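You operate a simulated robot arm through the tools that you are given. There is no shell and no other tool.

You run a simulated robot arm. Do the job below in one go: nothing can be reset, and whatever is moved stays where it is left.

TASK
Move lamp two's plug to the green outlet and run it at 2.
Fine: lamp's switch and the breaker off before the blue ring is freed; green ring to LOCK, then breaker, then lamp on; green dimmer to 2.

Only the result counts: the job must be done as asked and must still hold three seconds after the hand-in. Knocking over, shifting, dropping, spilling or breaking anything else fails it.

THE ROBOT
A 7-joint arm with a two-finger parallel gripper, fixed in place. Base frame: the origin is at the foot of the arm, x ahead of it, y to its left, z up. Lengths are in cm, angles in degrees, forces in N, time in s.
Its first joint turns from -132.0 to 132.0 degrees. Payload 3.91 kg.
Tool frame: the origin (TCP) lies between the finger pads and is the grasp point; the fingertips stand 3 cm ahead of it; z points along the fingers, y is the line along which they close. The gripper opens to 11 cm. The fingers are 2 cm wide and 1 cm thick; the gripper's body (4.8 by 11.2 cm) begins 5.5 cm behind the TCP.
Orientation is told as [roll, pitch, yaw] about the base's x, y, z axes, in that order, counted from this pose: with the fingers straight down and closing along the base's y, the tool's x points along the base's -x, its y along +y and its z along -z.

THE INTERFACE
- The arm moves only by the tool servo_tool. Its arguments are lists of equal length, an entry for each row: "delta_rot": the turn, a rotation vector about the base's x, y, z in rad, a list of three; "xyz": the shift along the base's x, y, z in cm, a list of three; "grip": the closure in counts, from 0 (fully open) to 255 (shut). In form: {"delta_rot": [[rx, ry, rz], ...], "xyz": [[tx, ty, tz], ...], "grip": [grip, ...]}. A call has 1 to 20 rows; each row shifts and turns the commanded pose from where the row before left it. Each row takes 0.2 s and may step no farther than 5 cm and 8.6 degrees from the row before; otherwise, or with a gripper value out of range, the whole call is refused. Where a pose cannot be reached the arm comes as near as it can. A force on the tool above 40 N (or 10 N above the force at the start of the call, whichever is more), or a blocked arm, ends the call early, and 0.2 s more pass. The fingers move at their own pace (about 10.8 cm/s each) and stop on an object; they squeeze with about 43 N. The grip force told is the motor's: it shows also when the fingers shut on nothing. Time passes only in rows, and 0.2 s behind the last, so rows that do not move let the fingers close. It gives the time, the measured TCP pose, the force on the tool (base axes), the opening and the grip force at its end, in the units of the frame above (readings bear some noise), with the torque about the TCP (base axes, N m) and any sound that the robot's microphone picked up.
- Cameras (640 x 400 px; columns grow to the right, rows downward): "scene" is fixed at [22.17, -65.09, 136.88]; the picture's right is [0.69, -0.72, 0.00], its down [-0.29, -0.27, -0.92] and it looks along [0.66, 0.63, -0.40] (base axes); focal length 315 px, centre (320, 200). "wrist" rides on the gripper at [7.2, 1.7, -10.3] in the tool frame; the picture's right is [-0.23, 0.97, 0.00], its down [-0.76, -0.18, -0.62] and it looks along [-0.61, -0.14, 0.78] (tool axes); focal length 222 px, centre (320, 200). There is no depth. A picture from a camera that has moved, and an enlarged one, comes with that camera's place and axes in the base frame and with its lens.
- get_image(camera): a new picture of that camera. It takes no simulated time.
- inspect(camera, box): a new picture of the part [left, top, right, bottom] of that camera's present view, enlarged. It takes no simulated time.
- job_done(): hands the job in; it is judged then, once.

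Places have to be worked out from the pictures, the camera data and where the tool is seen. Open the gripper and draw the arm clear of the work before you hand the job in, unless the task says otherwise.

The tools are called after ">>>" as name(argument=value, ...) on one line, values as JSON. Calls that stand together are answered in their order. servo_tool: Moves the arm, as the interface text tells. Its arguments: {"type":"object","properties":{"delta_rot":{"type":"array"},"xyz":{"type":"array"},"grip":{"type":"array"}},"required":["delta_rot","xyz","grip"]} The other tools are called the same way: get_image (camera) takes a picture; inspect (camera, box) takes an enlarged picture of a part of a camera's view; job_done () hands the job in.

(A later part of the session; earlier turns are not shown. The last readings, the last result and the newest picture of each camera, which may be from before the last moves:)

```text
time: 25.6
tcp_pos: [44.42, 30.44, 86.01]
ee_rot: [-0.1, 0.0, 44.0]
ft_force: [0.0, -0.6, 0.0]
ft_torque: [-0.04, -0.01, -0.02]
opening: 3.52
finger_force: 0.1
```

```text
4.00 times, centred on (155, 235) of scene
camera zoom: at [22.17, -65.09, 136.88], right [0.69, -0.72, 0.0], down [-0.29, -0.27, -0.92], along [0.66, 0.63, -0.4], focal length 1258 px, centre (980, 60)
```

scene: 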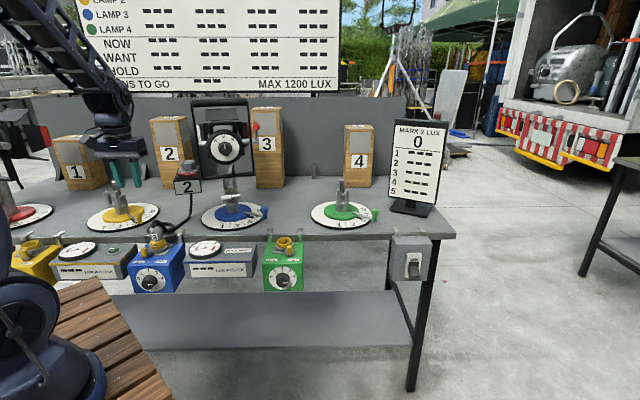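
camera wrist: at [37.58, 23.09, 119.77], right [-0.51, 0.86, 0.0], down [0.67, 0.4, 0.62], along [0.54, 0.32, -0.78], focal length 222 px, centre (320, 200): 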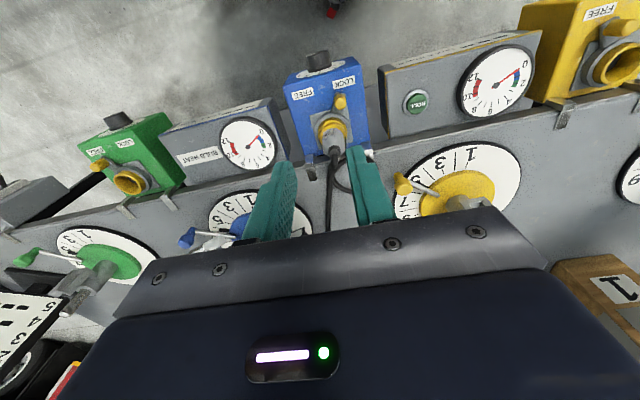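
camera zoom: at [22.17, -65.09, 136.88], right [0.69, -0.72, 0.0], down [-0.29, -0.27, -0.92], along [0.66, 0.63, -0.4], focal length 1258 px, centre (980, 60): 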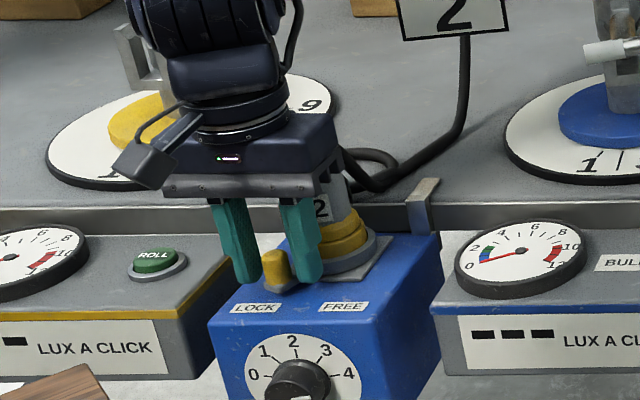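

The knob sits between the fingers. I push it along +u toward FREE in small steps.

>>> servo_tool(delta_rot=[[0, 0, 0], [0, 0, 0], [0, 0, 0], [0, 0, 0], [0, 0, 0], [0, 0, 0], [0, 0, 0]], xyz=[[0.41, -0.57, 0], [0.41, -0.57, 0], [0.44, -0.54, 0], [0.484, -0.505, 0], [0.484, -0.505, 0], [0.52, -0.47, 0], [0.54, -0.44, 0]], grip=[174, 174, 174, 174, 174, 174, 174])

>>> inspect(camera="wrist", box=[220, 40, 420, 240])

>>> inspect(camera="scene", box=[105, 185, 205, 285])

```text
time: 27.2
tcp_pos: [47.67, 27.03, 85.97]
ee_rot: [-0.2, 0.1, 43.8]
ft_force: [-7.7, 5.0, -3.8]
ft_torque: [0.03, 0.24, 0.15]
opening: 3.96
finger_force: 4.8
```

```text
2.00 times, centred on (320, 140) of wrist
camera zoom: at [41.13, 23.35, 96.43], right [-0.51, 0.86, 0.0], down [0.67, 0.4, 0.62], along [0.54, 0.32, -0.78], focal length 444 px, centre (320, 320)
```

zoom: 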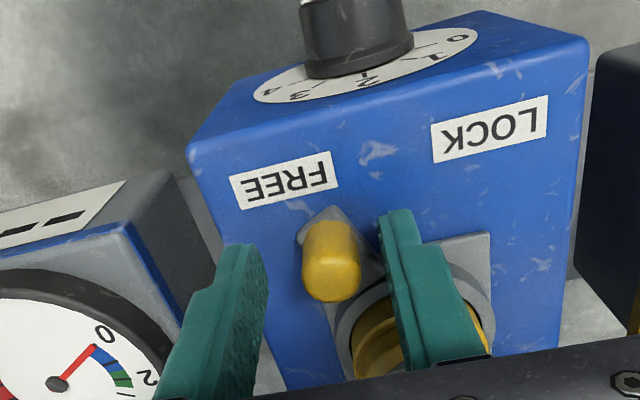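

```text
4.00 times, centred on (155, 235) of scene
camera zoom: at [22.17, -65.09, 136.88], right [0.69, -0.72, 0.0], down [-0.29, -0.27, -0.92], along [0.66, 0.63, -0.4], focal length 1258 px, centre (980, 60)
```

zoom: 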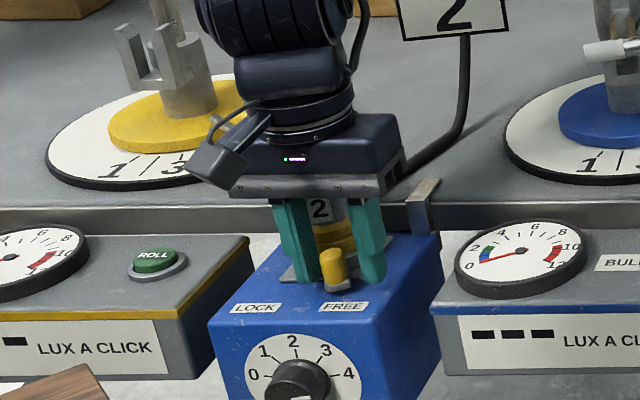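

The lever is now by FREE and I feel about 10 N, likely the stop. I push 0.4 cm more to confirm.

>>> servo_tool(delta_rot=[[0, 0, 0], [0, 0, 0]], xyz=[[0.2, -0.18, 0], [0.15, -0.12, 0]], grip=[174, 174])

>>> inspect(camera="wrist", box=[220, 40, 420, 240])

```text
time: 27.8
tcp_pos: [47.96, 26.72, 85.98]
ee_rot: [-0.2, 0.2, 44.0]
ft_force: [-23.4, 10.6, 4.5]
ft_torque: [0.54, 0.67, 0.46]
opening: 4.72
finger_force: 12.4
```

```text
2.00 times, centred on (320, 140) of wrist
camera zoom: at [41.45, 23.04, 96.4], right [-0.51, 0.86, 0.0], down [0.67, 0.4, 0.62], along [0.54, 0.32, -0.78], focal length 444 px, centre (320, 320)
```

zoom: 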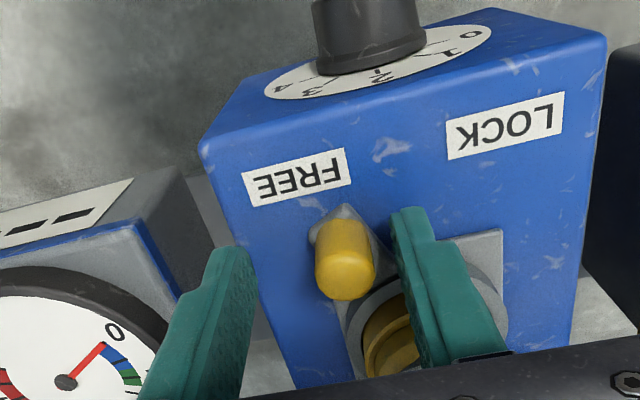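

The stop is confirmed (the fingers give way, knob stays at FREE). I ease off, rise, and view the plug.

>>> servo_tool(delta_rot=[[0, 0, 0], [0, 0, 0], [0, 0, 0], [0, 0, 0], [0, 0, 0], [0, 0, 0], [0, 0, 0], [0, 0, 0]], xyz=[[-0.6, 0.3, 0], [-0.3, 0.2, 0.5], [0, 0, 2], [0, 0, 4], [-1, -1, 4.5], [-1, -1, 4.5], [0, 0, 4.5], [0, 0, 0]], grip=[174, 174, 174, 130, 100, 100, 100, 100])

>>> inspect(camera="wrist", box=[220, 40, 420, 240])

>>> inspect(camera="scene", box=[105, 185, 205, 285])

```text
time: 29.6
tcp_pos: [45.12, 25.25, 105.72]
ee_rot: [-0.2, 0.2, 43.8]
ft_force: [0.5, -0.1, 0.1]
ft_torque: [0.0, 0.01, 0.02]
opening: 6.69
finger_force: 0.1
```

```text
2.00 times, centred on (320, 140) of wrist
camera zoom: at [38.61, 21.61, 116.12], right [-0.51, 0.86, 0.0], down [0.67, 0.4, 0.62], along [0.54, 0.32, -0.78], focal length 444 px, centre (320, 320)
```

zoom: 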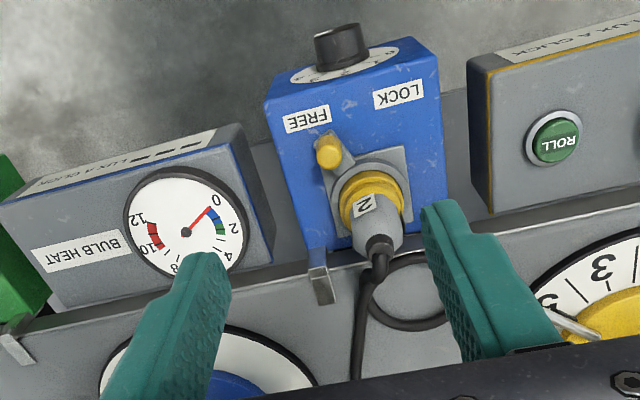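

```text
4.00 times, centred on (155, 235) of scene
camera zoom: at [22.17, -65.09, 136.88], right [0.69, -0.72, 0.0], down [-0.29, -0.27, -0.92], along [0.66, 0.63, -0.4], focal length 1258 px, centre (980, 60)
```

zoom: 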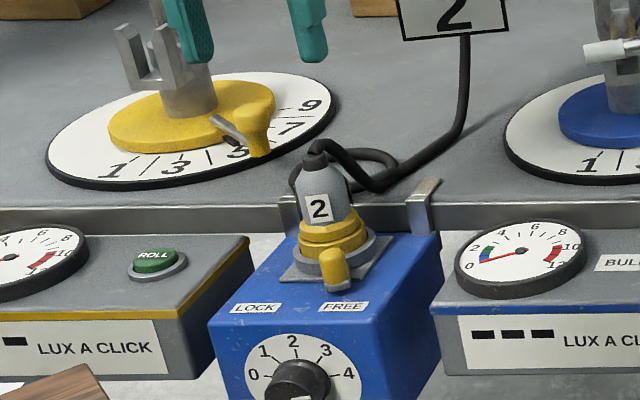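

The blue lever is at FREE. The plug's axis comes out at about (48.8, 32.0), collar near z 84–85, top near z 90.5. I tilt the tool 20° and move over it with fingers on either side (closing along the bench).

>>> servo_tool(delta_rot=[[0.0805, -0.084, 0], [0.0805, -0.084, 0], [0.0805, -0.084, 0], [0, 0, 0], [0, 0, 0]], xyz=[[0.9, 1.6, -1], [0.9, 1.7, -2], [0.9, 1.7, -2], [0.98, 1.75, -2.7], [0, 0, 0]], grip=[115, 115, 115, 115, 115])

>>> inspect(camera="wrist", box=[220, 40, 420, 240])

>>> inspect(camera="scene", box=[105, 165, 205, 265])

```text
time: 30.8
tcp_pos: [48.7, 31.92, 98.25]
ee_rot: [-0.2, -20.0, 43.8]
ft_force: [-0.4, -1.0, 0.5]
ft_torque: [0.02, -0.01, -0.01]
opening: 6.05
finger_force: 0.2
```

```text
2.00 times, centred on (320, 140) of wrist
camera zoom: at [40.0, 26.11, 105.53], right [-0.52, 0.85, 0.07], down [0.48, 0.22, 0.85], along [0.7, 0.48, -0.53], focal length 444 px, centre (320, 320)
```

zoom: 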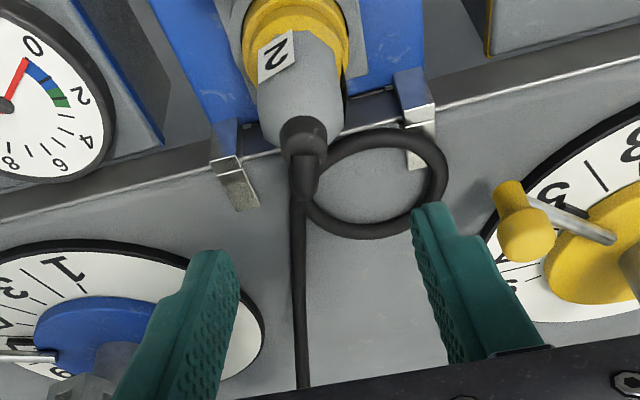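

```text
4.00 times, centred on (155, 215) of scene
camera zoom: at [22.17, -65.09, 136.88], right [0.69, -0.72, 0.0], down [-0.29, -0.27, -0.92], along [0.66, 0.63, -0.4], focal length 1258 px, centre (980, 140)
```

zoom: 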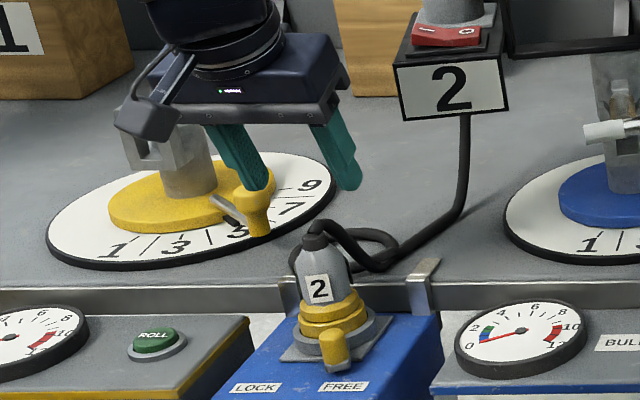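

The plug axis checks out at ≈(48.9, 32.1) and sits between the fingers. I lower to TCP z≈88.4 and then close.

>>> servo_tool(delta_rot=[[0, 0, 0], [0, 0, 0], [0, 0, 0], [0, 0, 0], [0, 0, 0], [0, 0, 0]], xyz=[[0.2, 0.2, -3], [0, 0, -3], [0, 0, -2], [0, 0, -1], [0, 0, -0.8], [0, 0, 0]], grip=[115, 115, 115, 115, 115, 115])

>>> inspect(camera="wrist", box=[220, 40, 420, 240])

>>> inspect(camera="scene", box=[115, 185, 195, 265])

```text
time: 32.2
tcp_pos: [49.11, 32.11, 88.6]
ee_rot: [-0.2, -19.9, 43.9]
ft_force: [-0.9, -0.5, 0.4]
ft_torque: [-0.04, -0.02, -0.01]
opening: 6.03
finger_force: 0.0
```

```text
2.00 times, centred on (320, 140) of wrist
camera zoom: at [40.38, 26.23, 95.99], right [-0.52, 0.85, 0.07], down [0.48, 0.22, 0.85], along [0.7, 0.48, -0.53], focal length 444 px, centre (320, 320)
```

zoom: 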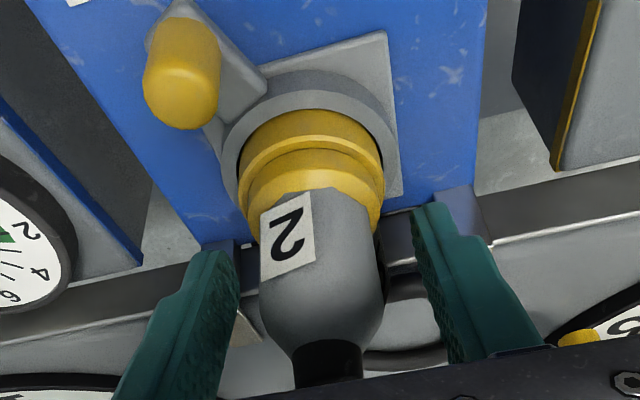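

```text
5.00 times, centred on (155, 225) of scene
camera zoom: at [22.17, -65.09, 136.88], right [0.69, -0.72, 0.0], down [-0.29, -0.27, -0.92], along [0.66, 0.63, -0.4], focal length 1573 px, centre (1145, 75)
```

zoom: 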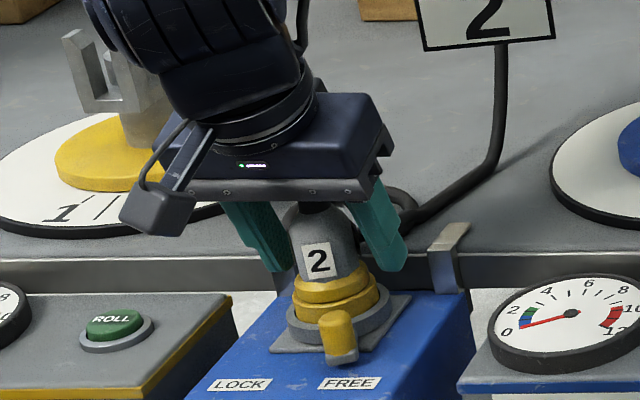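

The plug is centred between the fingers and the tips are just above the collar. I close the gripper.

>>> servo_tool(delta_rot=[[0, 0, 0], [0, 0, 0], [0, 0, 0], [0, 0, 0]], xyz=[[0, 0, 0], [0, 0, 0], [0, 0, 0], [0, 0, 0]], grip=[150, 200, 255, 255])

>>> inspect(camera="wrist", box=[220, 40, 420, 240])

```text
time: 33.2
tcp_pos: [49.11, 32.01, 88.65]
ee_rot: [-0.2, -19.9, 43.9]
ft_force: [0.4, -0.5, 0.7]
ft_torque: [0.01, -0.01, -0.02]
opening: 3.98
finger_force: 43.1
```

```text
2.00 times, centred on (320, 140) of wrist
camera zoom: at [40.38, 26.23, 96.0], right [-0.52, 0.85, 0.07], down [0.48, 0.22, 0.85], along [0.7, 0.48, -0.53], focal length 444 px, centre (320, 320)
```

zoom: 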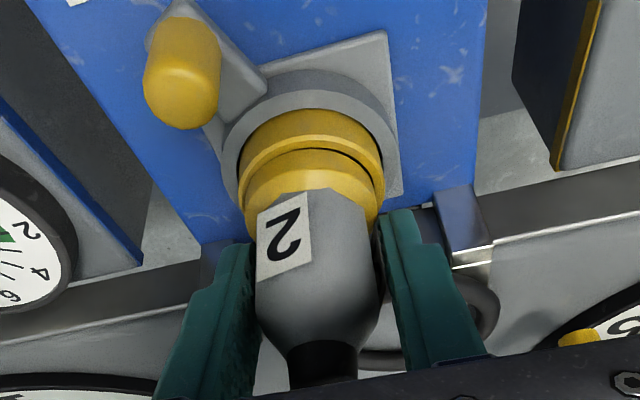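

Firm grip (3.98 cm, 43 N) with no load on the tool. I pull the plug straight up slowly.

>>> servo_tool(delta_rot=[[0, 0, 0], [0, 0, 0], [0, 0, 0], [0, 0, 0], [0, 0, 0], [0, 0, 0]], xyz=[[0, 0, 0.3], [0, 0, 0.5], [0, 0, 0.7], [0, 0, 0.8], [0, 0, 1], [0, 0, 1]], grip=[255, 255, 255, 255, 255, 255])

>>> inspect(camera="wrist", box=[220, 40, 420, 240])

>>> inspect(camera="scene", box=[115, 185, 195, 265])

```text
time: 34.6
tcp_pos: [48.82, 32.07, 92.71]
ee_rot: [-0.2, -19.9, 43.9]
ft_force: [0.6, 0.6, -1.9]
ft_torque: [-0.02, -0.01, 0.01]
opening: 3.97
finger_force: 42.5
```

```text
2.00 times, centred on (320, 140) of wrist
camera zoom: at [40.16, 26.26, 100.05], right [-0.52, 0.85, 0.07], down [0.48, 0.22, 0.85], along [0.7, 0.48, -0.53], focal length 444 px, centre (320, 320)
```

zoom: 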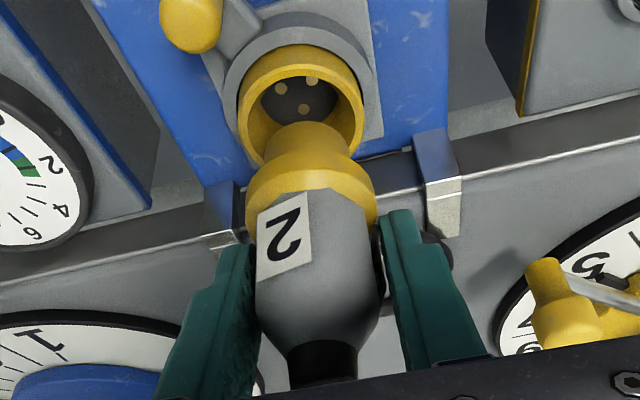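

```text
5.00 times, centred on (155, 225) of scene
camera zoom: at [22.17, -65.09, 136.88], right [0.69, -0.72, 0.0], down [-0.29, -0.27, -0.92], along [0.66, 0.63, -0.4], focal length 1573 px, centre (1145, 75)
```

zoom: 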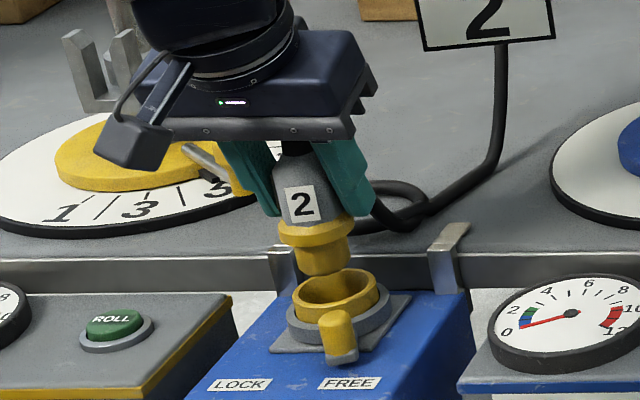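

The plug is out cleanly (three-pin, keyed, so I keep its orientation). Comparing ring images, the bench is at exactly 45° and the green ring is ≈40.1 cm along it, so the seat TCP there should be ≈(77.4, 3.7, 88.7). I lift and carry it across in front of lamp two.

>>> servo_tool(delta_rot=[[0, 0, 0], [0, 0, 0], [0, 0, 0], [0, 0, 0], [0, 0, 0], [0, 0, 0], [0, 0, 0], [0, 0, 0]], xyz=[[-0.7, -0.7, 2], [-0.7, -0.7, 2.3], [2, -2, 0], [2.6, -2.6, 0], [2.6, -2.6, 0], [2.6, -2.6, 0], [2.6, -2.6, 0], [0, 0, 0]], grip=[255, 255, 255, 255, 255, 255, 255, 255])

>>> get_image(camera="scene")

>>> get_image(camera="wrist")

```text
time: 36.4
tcp_pos: [60.11, 18.12, 97.38]
ee_rot: [-0.2, -20.0, 44.0]
ft_force: [0.1, 0.1, -1.5]
ft_torque: [0.02, 0.01, -0.03]
opening: 3.98
finger_force: 42.8
```

```text
taken
```

scene: 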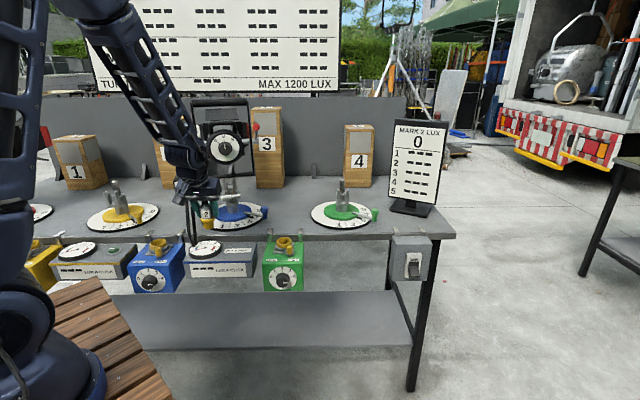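

```text
taken
camera wrist: at [51.35, 12.32, 104.64], right [-0.52, 0.85, 0.07], down [0.48, 0.22, 0.85], along [0.7, 0.48, -0.53], focal length 222 px, centre (320, 200)
```

wrist: 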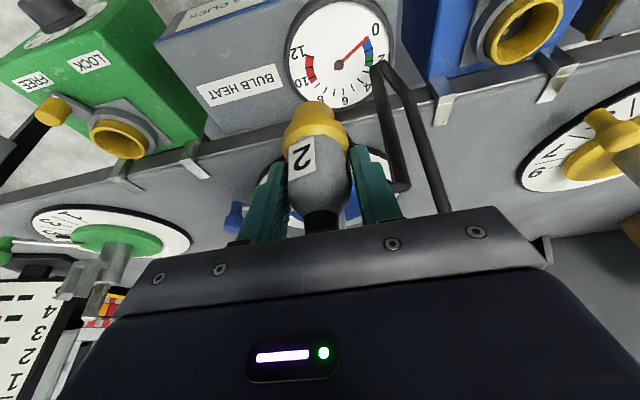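

The cable drapes freely to the left and there is no pull. I continue to right above the green ring.

>>> servo_tool(delta_rot=[[0, 0, 0], [0, 0, 0], [0, 0, 0], [0, 0, 0], [0, 0, 0], [0, 0, 0], [0, 0, 0], [0, 0, 0]], xyz=[[2.65, -2.65, 0], [2.65, -2.65, 0], [2.65, -2.65, 0], [2.65, -2.65, 0], [2.65, -2.65, 0], [2.65, -2.65, 0], [1.44, 1.44, 0], [0, 0, 0]], grip=[255, 255, 255, 255, 255, 255, 255, 255])

>>> get_image(camera="scene")

>>> inspect(camera="scene", box=[240, 185, 330, 275])

>>> get_image(camera="wrist")

>>> inspect(camera="wrist", box=[220, 40, 420, 240])

```text
time: 38.2
tcp_pos: [77.31, 3.52, 96.96]
ee_rot: [-0.2, -19.9, 43.8]
ft_force: [0.9, 0.0, -1.3]
ft_torque: [-0.02, 0.03, 0.03]
opening: 4.0
finger_force: 43.0
```

```text
taken
```

scene: 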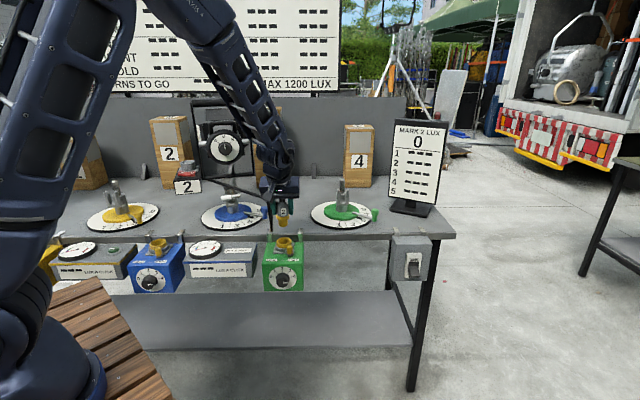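

```text
4.44 times, centred on (285, 230) of scene
camera zoom: at [22.17, -65.09, 136.88], right [0.69, -0.72, 0.0], down [-0.29, -0.27, -0.92], along [0.66, 0.63, -0.4], focal length 1398 px, centre (476, 67)
```

zoom: 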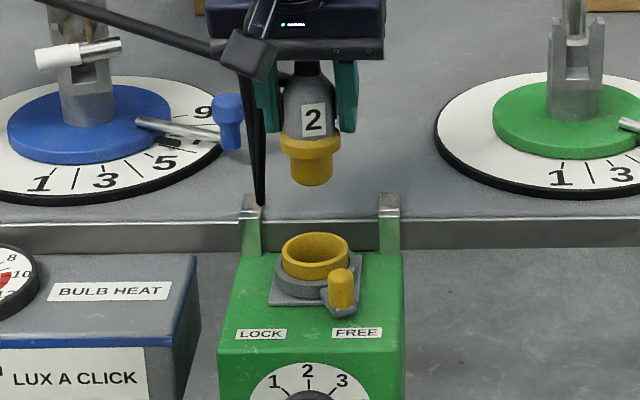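

```text
taken
camera wrist: at [68.52, -2.23, 104.28], right [-0.52, 0.85, 0.07], down [0.48, 0.22, 0.85], along [0.7, 0.48, -0.53], focal length 222 px, centre (320, 200)
```

wrist: 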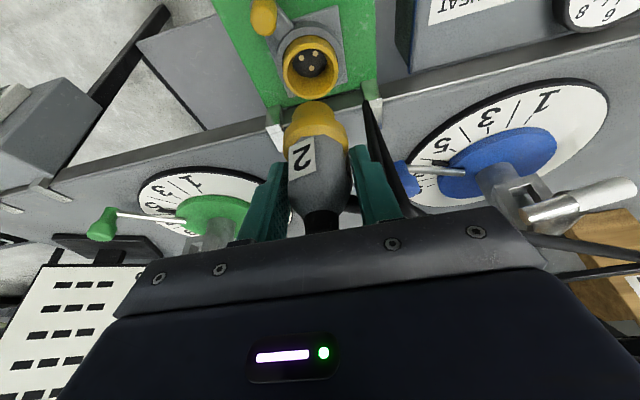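

```text
2.00 times, centred on (320, 140) of wrist
camera zoom: at [68.52, -2.23, 104.28], right [-0.52, 0.85, 0.07], down [0.48, 0.22, 0.85], along [0.7, 0.48, -0.53], focal length 444 px, centre (320, 320)
```

zoom: 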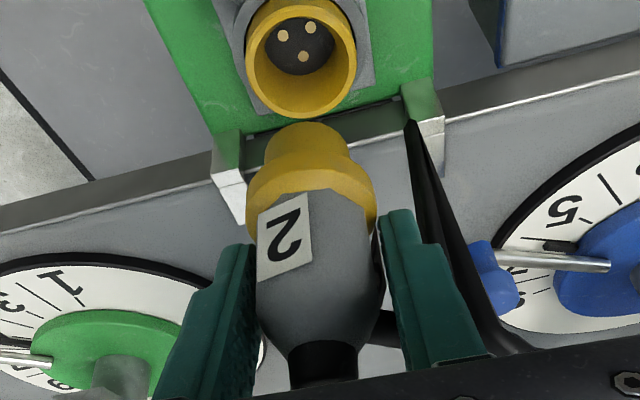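

The plug is above the green socket and pins look oriented the same as in blue. I lower to the same height (92.7) as in the earlier blue picture to compare ring positions in the wrist view.

>>> servo_tool(delta_rot=[[0, 0, 0], [0, 0, 0], [0, 0, 0], [0, 0, 0]], xyz=[[0, 0, -1.5], [0, 0, -1.5], [0, 0, -1.25], [0, 0, 0]], grip=[255, 255, 255, 255])

>>> inspect(camera="wrist", box=[220, 40, 420, 240])

>>> inspect(camera="scene", box=[245, 185, 325, 265])

```text
time: 39.2
tcp_pos: [77.27, 3.85, 92.82]
ee_rot: [-0.2, -19.9, 44.0]
ft_force: [0.2, -0.4, -1.2]
ft_torque: [-0.03, 0.0, 0.01]
opening: 3.98
finger_force: 43.4
```

```text
2.00 times, centred on (320, 140) of wrist
camera zoom: at [68.59, -1.97, 100.22], right [-0.52, 0.85, 0.07], down [0.48, 0.22, 0.85], along [0.7, 0.48, -0.53], focal length 444 px, centre (320, 320)
```

zoom: 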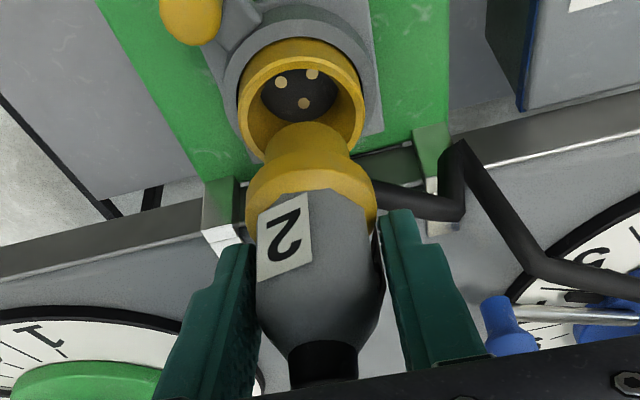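

```text
5.00 times, centred on (285, 225) of scene
camera zoom: at [22.17, -65.09, 136.88], right [0.69, -0.72, 0.0], down [-0.29, -0.27, -0.92], along [0.66, 0.63, -0.4], focal length 1573 px, centre (495, 75)
```

zoom: 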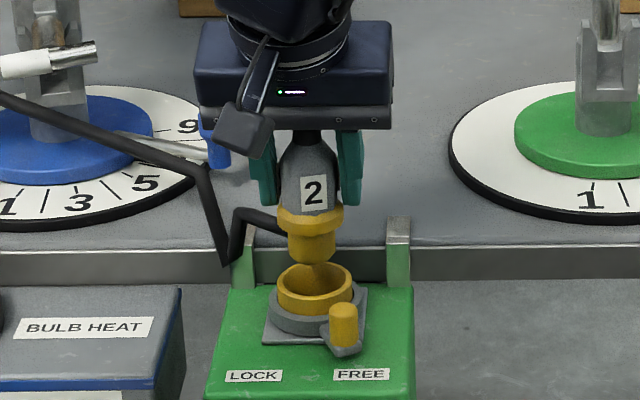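

Compared to the blue reference, the ring appears ~6 px higher here with equal columns, so I'm about 0.3 cm too far into the bench. I shift back 0.3 cm and lower 1.5 cm for another check.

>>> servo_tool(delta_rot=[[0, 0, 0], [0, 0, 0], [0, 0, 0], [0, 0, 0]], xyz=[[-0.2, -0.2, 0], [0, 0, -0.6], [0, 0, -0.5], [0, 0, 0]], grip=[255, 255, 255, 255])

>>> inspect(camera="wrist", box=[260, 40, 380, 160])

>>> inspect(camera="scene", box=[255, 205, 315, 265])

```text
time: 40.2
tcp_pos: [77.07, 3.68, 91.8]
ee_rot: [-0.3, -20.0, 44.0]
ft_force: [0.1, 0.2, -1.0]
ft_torque: [-0.01, -0.03, 0.0]
opening: 3.97
finger_force: 42.7
```

```text
3.33 times, centred on (320, 100) of wrist
camera zoom: at [68.43, -2.18, 99.2], right [-0.52, 0.85, 0.07], down [0.48, 0.22, 0.85], along [0.7, 0.48, -0.53], focal length 740 px, centre (320, 533)
```

zoom: 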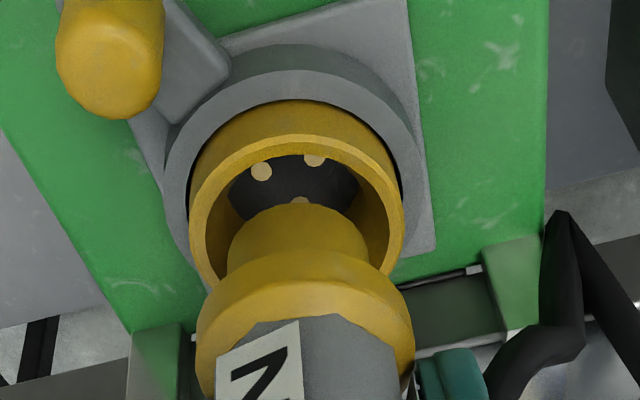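

```text
6.67 times, centred on (285, 235) of scene
camera zoom: at [22.17, -65.09, 136.88], right [0.69, -0.72, 0.0], down [-0.29, -0.27, -0.92], along [0.66, 0.63, -0.4], focal length 2097 px, centre (553, -33)
```

zoom: 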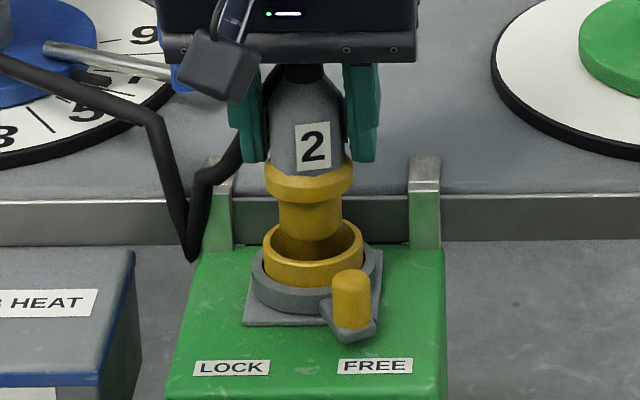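

Lateral alignment in the scene view is within ~0.1 cm. I lower gently in small steps watching the force.

>>> servo_tool(delta_rot=[[0, 0, 0], [0, 0, 0], [0, 0, 0], [0, 0, 0], [0, 0, 0]], xyz=[[0, 0, -0.3], [0, 0, -0.3], [0, 0, -0.3], [0, 0, -0.2], [0, 0, 0]], grip=[255, 255, 255, 255, 255])

>>> inspect(camera="wrist", box=[260, 40, 380, 160])

>>> inspect(camera="scene", box=[255, 205, 315, 265])

```text
time: 41.4
tcp_pos: [77.12, 3.66, 90.65]
ee_rot: [-0.2, -19.9, 43.9]
ft_force: [0.8, -0.3, -1.1]
ft_torque: [-0.01, -0.01, 0.02]
opening: 4.0
finger_force: 43.5
```

```text
3.33 times, centred on (320, 100) of wrist
camera zoom: at [68.42, -2.15, 97.98], right [-0.52, 0.85, 0.07], down [0.48, 0.22, 0.85], along [0.7, 0.48, -0.53], focal length 740 px, centre (320, 533)
```

zoom: 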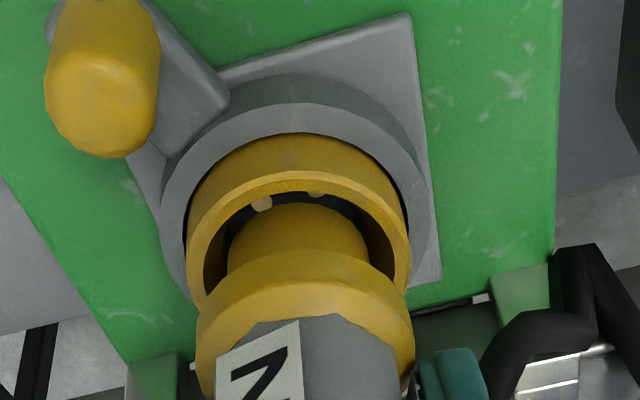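

```text
6.67 times, centred on (285, 235) of scene
camera zoom: at [22.17, -65.09, 136.88], right [0.69, -0.72, 0.0], down [-0.29, -0.27, -0.92], along [0.66, 0.63, -0.4], focal length 2097 px, centre (553, -33)
```

zoom: 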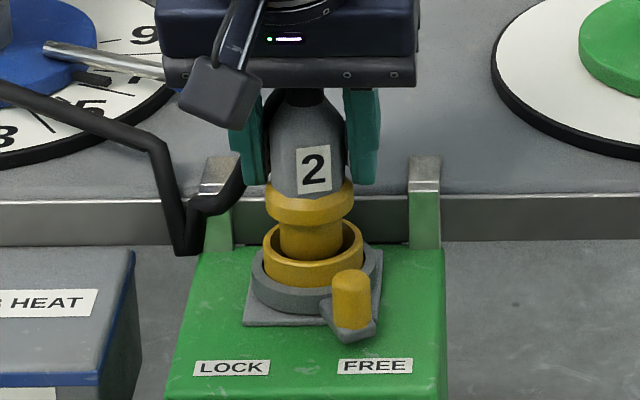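

The plug nose is entering the ring without contact. I keep lowering toward the seated height (≈88.65).

>>> servo_tool(delta_rot=[[0, 0, 0], [0, 0, 0], [0, 0, 0], [0, 0, 0], [0, 0, 0]], xyz=[[0, 0, -0.3], [0, 0, -0.3], [0, 0, -0.3], [0, 0, -0.3], [0, 0, 0]], grip=[255, 255, 255, 255, 255])

>>> inspect(camera="wrist", box=[260, 40, 380, 160])

>>> inspect(camera="scene", box=[255, 205, 315, 265])

```text
time: 42.6
tcp_pos: [77.15, 3.64, 89.42]
ee_rot: [-0.3, -19.8, 44.0]
ft_force: [0.1, 0.3, -1.1]
ft_torque: [-0.04, 0.0, -0.04]
opening: 3.97
finger_force: 43.0
```

```text
3.33 times, centred on (320, 100) of wrist
camera zoom: at [68.49, -2.16, 96.73], right [-0.52, 0.85, 0.07], down [0.48, 0.22, 0.85], along [0.7, 0.48, -0.53], focal length 740 px, centre (320, 533)
```

zoom: 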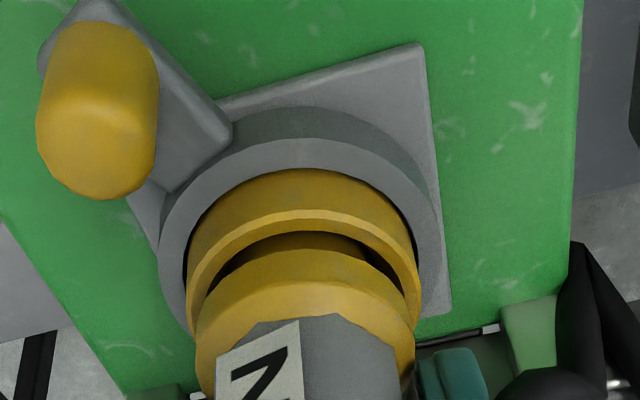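

```text
6.67 times, centred on (285, 235) of scene
camera zoom: at [22.17, -65.09, 136.88], right [0.69, -0.72, 0.0], down [-0.29, -0.27, -0.92], along [0.66, 0.63, -0.4], focal length 2097 px, centre (553, -33)
```

zoom: 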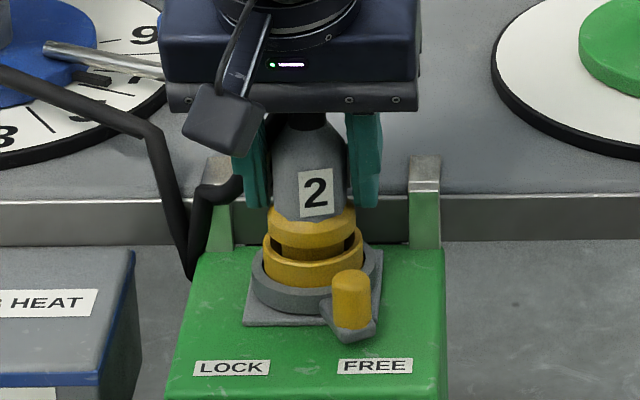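

Well aligned with about 0.8 cm to go. I continue to lower until it seats.

>>> servo_tool(delta_rot=[[0, 0, 0], [0, 0, 0], [0, 0, 0], [0, 0, 0], [0, 0, 0]], xyz=[[0, 0, -0.2], [0, 0, -0.2], [0, 0, -0.2], [0, 0, -0.2], [0, 0, -0.1]], grip=[255, 255, 255, 255, 255])

>>> inspect(camera="wrist", box=[260, 40, 380, 160])

>>> inspect(camera="scene", box=[255, 205, 315, 265])

```text
time: 43.8
tcp_pos: [77.06, 3.65, 88.68]
ee_rot: [-0.3, -20.0, 43.9]
ft_force: [-1.8, 2.7, 11.9]
ft_torque: [0.06, 0.04, -0.02]
opening: 3.97
finger_force: 42.6
```

```text
3.33 times, centred on (320, 100) of wrist
camera zoom: at [68.44, -2.11, 95.99], right [-0.52, 0.85, 0.07], down [0.48, 0.22, 0.85], along [0.7, 0.48, -0.53], focal length 740 px, centre (320, 533)
```

zoom: 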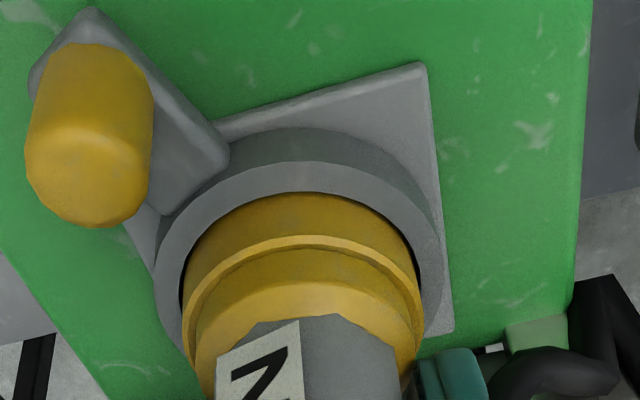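

```text
6.67 times, centred on (285, 235) of scene
camera zoom: at [22.17, -65.09, 136.88], right [0.69, -0.72, 0.0], down [-0.29, -0.27, -0.92], along [0.66, 0.63, -0.4], focal length 2097 px, centre (553, -33)
```

zoom: 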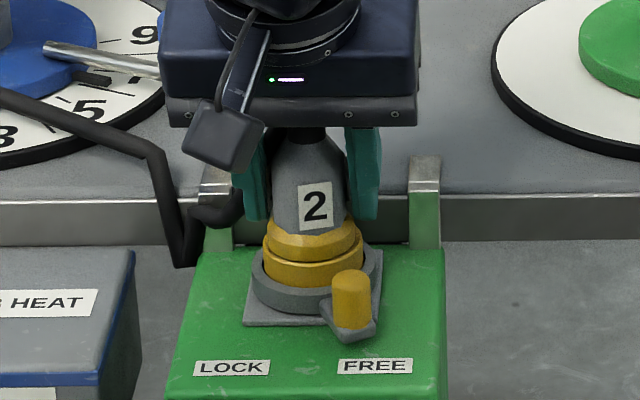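

It bottoms at z 88.68 with 12 N – same height as in the blue outlet. I press 0.2 cm more to make sure it's seated.

>>> servo_tool(delta_rot=[[0, 0, 0], [0, 0, 0]], xyz=[[0, 0, -0.1], [0, 0, -0.1]], grip=[255, 255])

>>> inspect(camera="scene", box=[255, 205, 315, 265])

```text
time: 44.4
tcp_pos: [77.26, 3.72, 88.54]
ee_rot: [-0.4, -20.1, 44.0]
ft_force: [-4.1, 7.8, 37.8]
ft_torque: [0.31, 0.19, -0.01]
opening: 4.02
finger_force: 43.2
```

```text
6.67 times, centred on (285, 235) of scene
camera zoom: at [22.17, -65.09, 136.88], right [0.69, -0.72, 0.0], down [-0.29, -0.27, -0.92], along [0.66, 0.63, -0.4], focal length 2097 px, centre (553, -33)
```

zoom: 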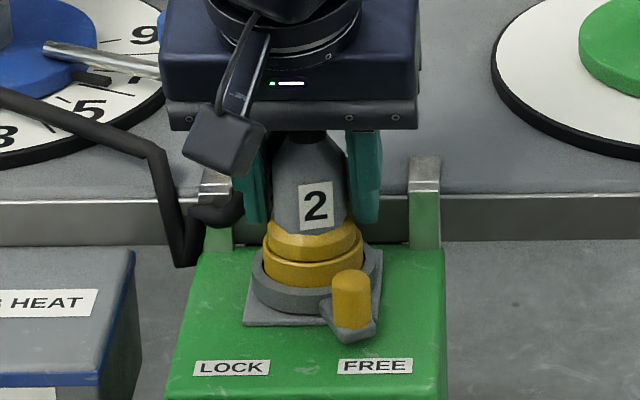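

Fully seated (38 N, no further travel). I ease the press, open the fingers modestly so as not to push the cable, and check.

>>> servo_tool(delta_rot=[[0, 0, 0], [0, 0, 0], [0, 0, 0], [0, 0, 0]], xyz=[[0, 0, 0.15], [0, 0, 0], [0, 0, 0], [0, 0, 0]], grip=[255, 200, 130, 130])

>>> inspect(camera="wrist", box=[220, 40, 420, 240])

>>> inspect(camera="scene", box=[235, 185, 325, 265])

```text
time: 45.4
tcp_pos: [77.18, 3.65, 88.37]
ee_rot: [-0.3, -19.9, 44.0]
ft_force: [-0.3, -0.9, 0.3]
ft_torque: [-0.02, -0.01, 0.01]
opening: 5.37
finger_force: 0.1
```

```text
2.00 times, centred on (320, 140) of wrist
camera zoom: at [68.41, -2.15, 95.8], right [-0.52, 0.85, 0.07], down [0.48, 0.22, 0.85], along [0.7, 0.48, -0.53], focal length 444 px, centre (320, 320)
```

zoom: 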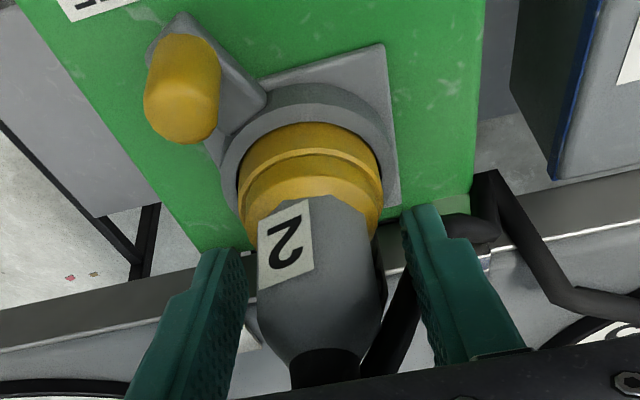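

```text
5.00 times, centred on (280, 225) of scene
camera zoom: at [22.17, -65.09, 136.88], right [0.69, -0.72, 0.0], down [-0.29, -0.27, -0.92], along [0.66, 0.63, -0.4], focal length 1573 px, centre (520, 75)
```

zoom: 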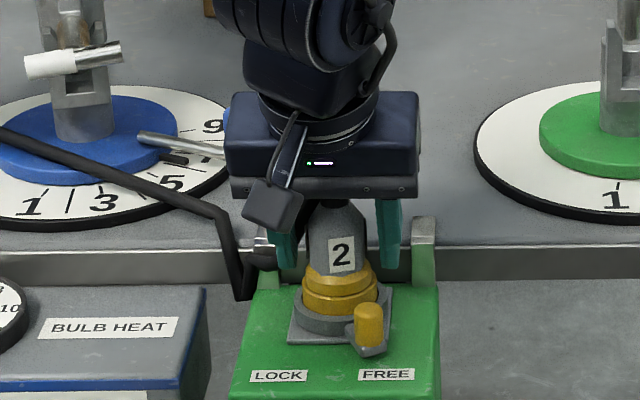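

The plug stays seated on release, and the cable runs behind-left of the fingers. I retreat along the tool axis, then bring the tool vertical above the green lever's knob, expected at ≈(75.5, -0.8, 84.5).

>>> servo_tool(delta_rot=[[0, 0, 0], [0, 0, 0], [0, 0, 0], [0, 0, 0], [-0.0805, 0.084, 0], [-0.0805, 0.084, 0], [-0.0805, 0.084, 0], [0, 0, 0], [0, 0, 0]], xyz=[[-0.37, -0.35, 1.4], [-0.74, -0.71, 2.82], [-0.74, -0.71, 2.82], [-1.1, -1.07, 4.2], [0.5, -0.5, 0], [0.5, -0.5, 0], [0.35, -0.55, 0], [0, 0, -3], [0, 0, 0]], grip=[130, 130, 130, 130, 174, 174, 174, 174, 174])

>>> get_image(camera="scene")

>>> inspect(camera="scene", box=[235, 185, 325, 275])

>>> inspect(camera="wrist", box=[220, 40, 420, 240])

```text
time: 47.4
tcp_pos: [75.38, -0.93, 96.75]
ee_rot: [-0.2, 0.0, 43.9]
ft_force: [-0.6, 0.3, 0.3]
ft_torque: [-0.01, 0.04, -0.01]
opening: 3.47
finger_force: 0.0
```

```text
taken
```

scene: 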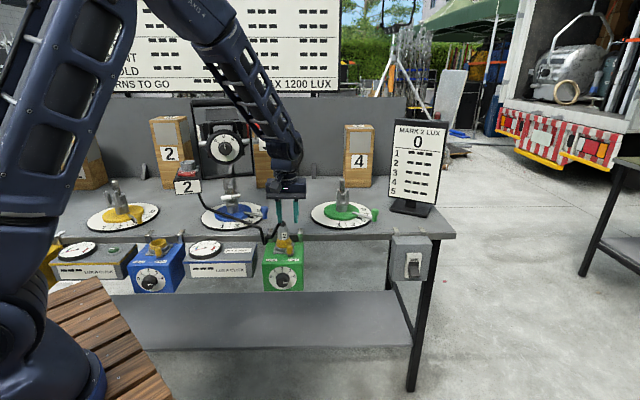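

```text
4.44 times, centred on (280, 230) of scene
camera zoom: at [22.17, -65.09, 136.88], right [0.69, -0.72, 0.0], down [-0.29, -0.27, -0.92], along [0.66, 0.63, -0.4], focal length 1398 px, centre (498, 67)
```

zoom: 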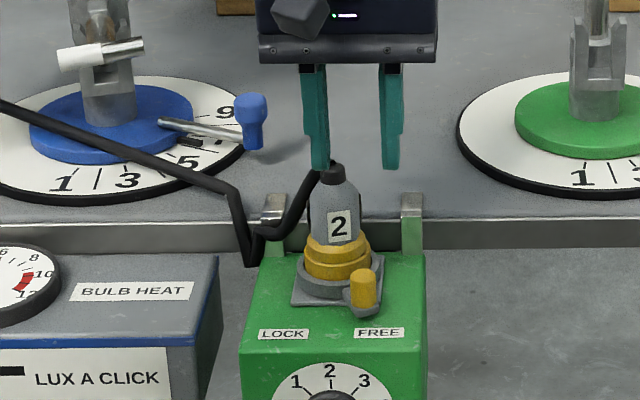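

```text
2.00 times, centred on (320, 140) of wrist
camera zoom: at [68.98, -4.62, 107.22], right [-0.51, 0.86, 0.0], down [0.67, 0.4, 0.62], along [0.54, 0.32, -0.78], focal length 444 px, centre (320, 320)
```

zoom: 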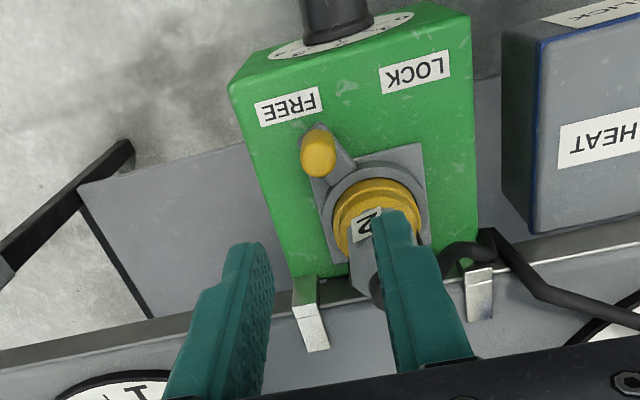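

The green lever knob measures ≈(75.2, -1.0), nearly under the tool. I lower to straddle it, pausing at depth to verify.

>>> servo_tool(delta_rot=[[0, 0, 0], [0, 0, 0], [0, 0, 0], [0, 0, 0], [0, 0, 0], [0, 0, 0]], xyz=[[-0.1, 0, -3], [0, 0, -3], [0, 0, -2], [0, 0, -1.5], [0, 0, -1.2], [0, 0, 0]], grip=[174, 174, 174, 174, 174, 174])

>>> inspect(camera="scene", box=[235, 185, 325, 275])

>>> inspect(camera="wrist", box=[220, 40, 420, 240])

```text
time: 48.8
tcp_pos: [75.54, -0.77, 85.89]
ee_rot: [-0.1, 0.0, 43.9]
ft_force: [0.2, 0.1, 1.1]
ft_torque: [-0.02, 0.0, -0.02]
opening: 3.48
finger_force: 0.0
```

```text
4.44 times, centred on (280, 230) of scene
camera zoom: at [22.17, -65.09, 136.88], right [0.69, -0.72, 0.0], down [-0.29, -0.27, -0.92], along [0.66, 0.63, -0.4], focal length 1398 px, centre (498, 67)
```

zoom: 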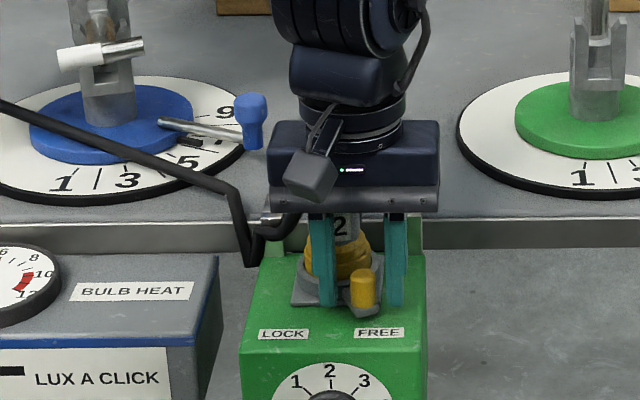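

```text
2.00 times, centred on (320, 140) of wrist
camera zoom: at [69.13, -4.42, 96.36], right [-0.51, 0.86, 0.0], down [0.67, 0.4, 0.62], along [0.54, 0.32, -0.78], focal length 444 px, centre (320, 320)
```

zoom: 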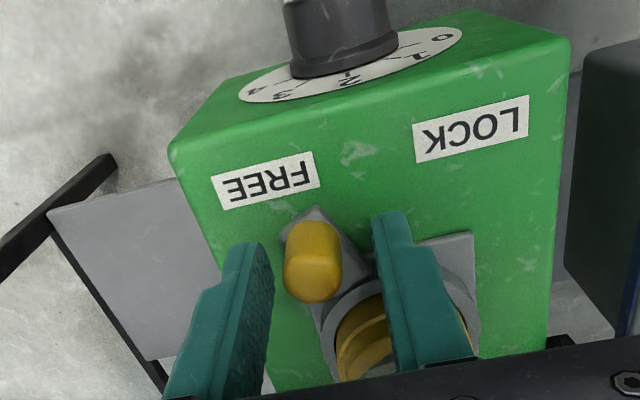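

The knob sits between the fingers. I push it toward LOCK (−b direction) in small steps, following the arc.

>>> servo_tool(delta_rot=[[0, 0, 0], [0, 0, 0], [0, 0, 0], [0, 0, 0], [0, 0, 0], [0, 0, 0], [0, 0, 0]], xyz=[[-0.56, 0.43, 0], [-0.56, 0.43, 0], [-0.53, 0.46, 0], [-0.495, 0.495, 0], [-0.47, 0.52, 0], [-0.44, 0.55, 0], [-0.42, 0.57, 0]], grip=[174, 174, 174, 174, 174, 174, 174])

>>> inspect(camera="scene", box=[235, 185, 325, 275])

>>> inspect(camera="wrist", box=[220, 40, 420, 240])

```text
time: 50.4
tcp_pos: [72.08, 2.69, 86.05]
ee_rot: [-0.2, 0.0, 43.8]
ft_force: [8.1, -12.2, -2.0]
ft_torque: [-0.27, -0.23, -0.2]
opening: 4.22
finger_force: 7.1
```

```text
4.44 times, centred on (280, 230) of scene
camera zoom: at [22.17, -65.09, 136.88], right [0.69, -0.72, 0.0], down [-0.29, -0.27, -0.92], along [0.66, 0.63, -0.4], focal length 1398 px, centre (498, 67)
```

zoom: 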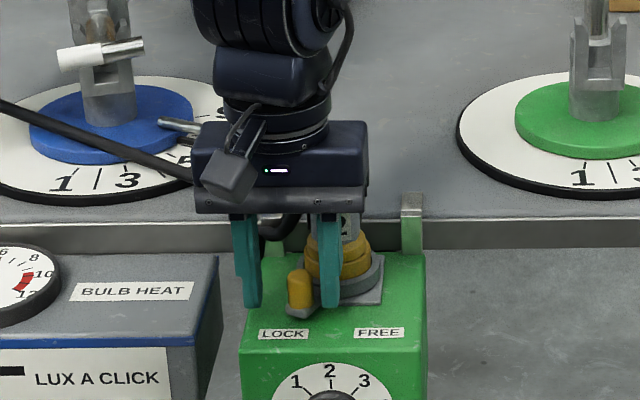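

```text
2.00 times, centred on (320, 140) of wrist
camera zoom: at [65.57, -1.09, 96.46], right [-0.51, 0.86, 0.0], down [0.67, 0.4, 0.62], along [0.54, 0.32, -0.78], focal length 444 px, centre (320, 320)
```

zoom: 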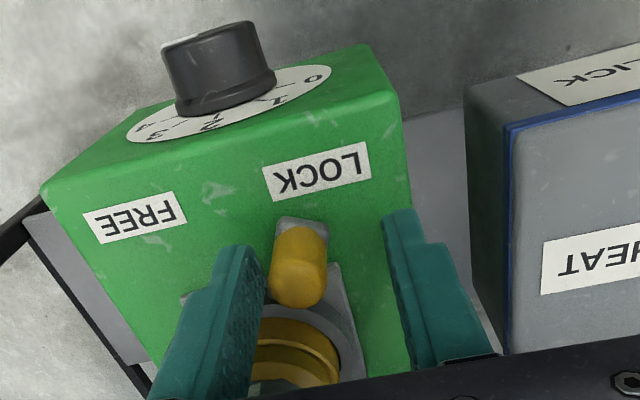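

The lever is at LOCK with ~15 N against the stop. I push 0.3 cm more to confirm, then ease off and rise.

>>> servo_tool(delta_rot=[[0, 0, 0], [0, 0, 0]], xyz=[[-0.12, 0.16, 0], [-0.1, 0.13, 0]], grip=[174, 174])

>>> servo_tool(delta_rot=[[0, 0, 0], [0, 0, 0], [0, 0, 0], [0, 0, 0], [0, 0, 0], [0, 0, 0], [0, 0, 0]], xyz=[[0.3, -0.45, 0], [0.3, -0.3, 0.5], [0, 0, 1.5], [-0.5, -0.5, 3], [-1, -1, 4], [-1, -1, 4], [0, 0, 0]], grip=[174, 174, 174, 174, 174, 174, 174])

>>> inspect(camera="scene", box=[235, 185, 325, 300])

>>> inspect(camera="wrist", box=[220, 0, 420, 240])

>>> get_image(camera="scene")

```text
time: 51.0
tcp_pos: [71.97, 2.88, 85.98]
ee_rot: [-0.2, 0.1, 43.9]
ft_force: [15.9, -26.9, -8.0]
ft_torque: [-0.53, -0.35, -0.45]
opening: 5.02
finger_force: 14.7
```

```text
time: 52.6
tcp_pos: [69.92, -0.34, 99.11]
ee_rot: [-0.2, 0.1, 44.0]
ft_force: [0.3, -0.8, 0.8]
ft_torque: [0.03, 0.0, -0.02]
opening: 3.49
finger_force: 0.0
```

```text
3.48 times, centred on (280, 242) of scene
camera zoom: at [22.17, -65.09, 136.88], right [0.69, -0.72, 0.0], down [-0.29, -0.27, -0.92], along [0.66, 0.63, -0.4], focal length 1094 px, centre (459, 52)
```

zoom: 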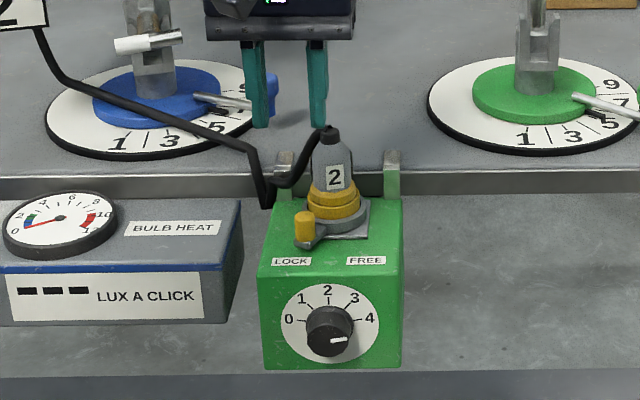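

```text
1.67 times, centred on (320, 120) of wrist
camera zoom: at [63.42, -3.96, 109.51], right [-0.51, 0.86, 0.0], down [0.67, 0.4, 0.62], along [0.54, 0.32, -0.78], focal length 370 px, centre (320, 333)
```

zoom: 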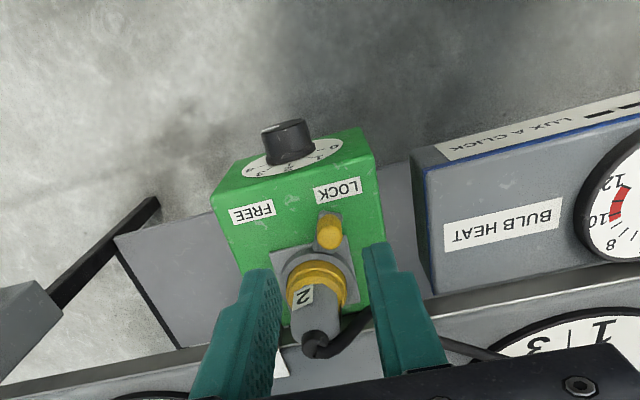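

```text
taken
```

scene: 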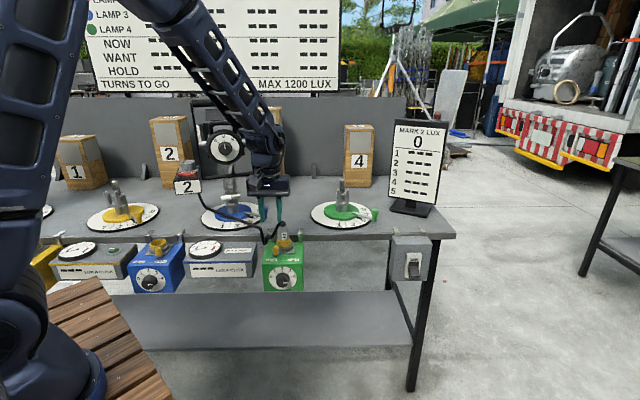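

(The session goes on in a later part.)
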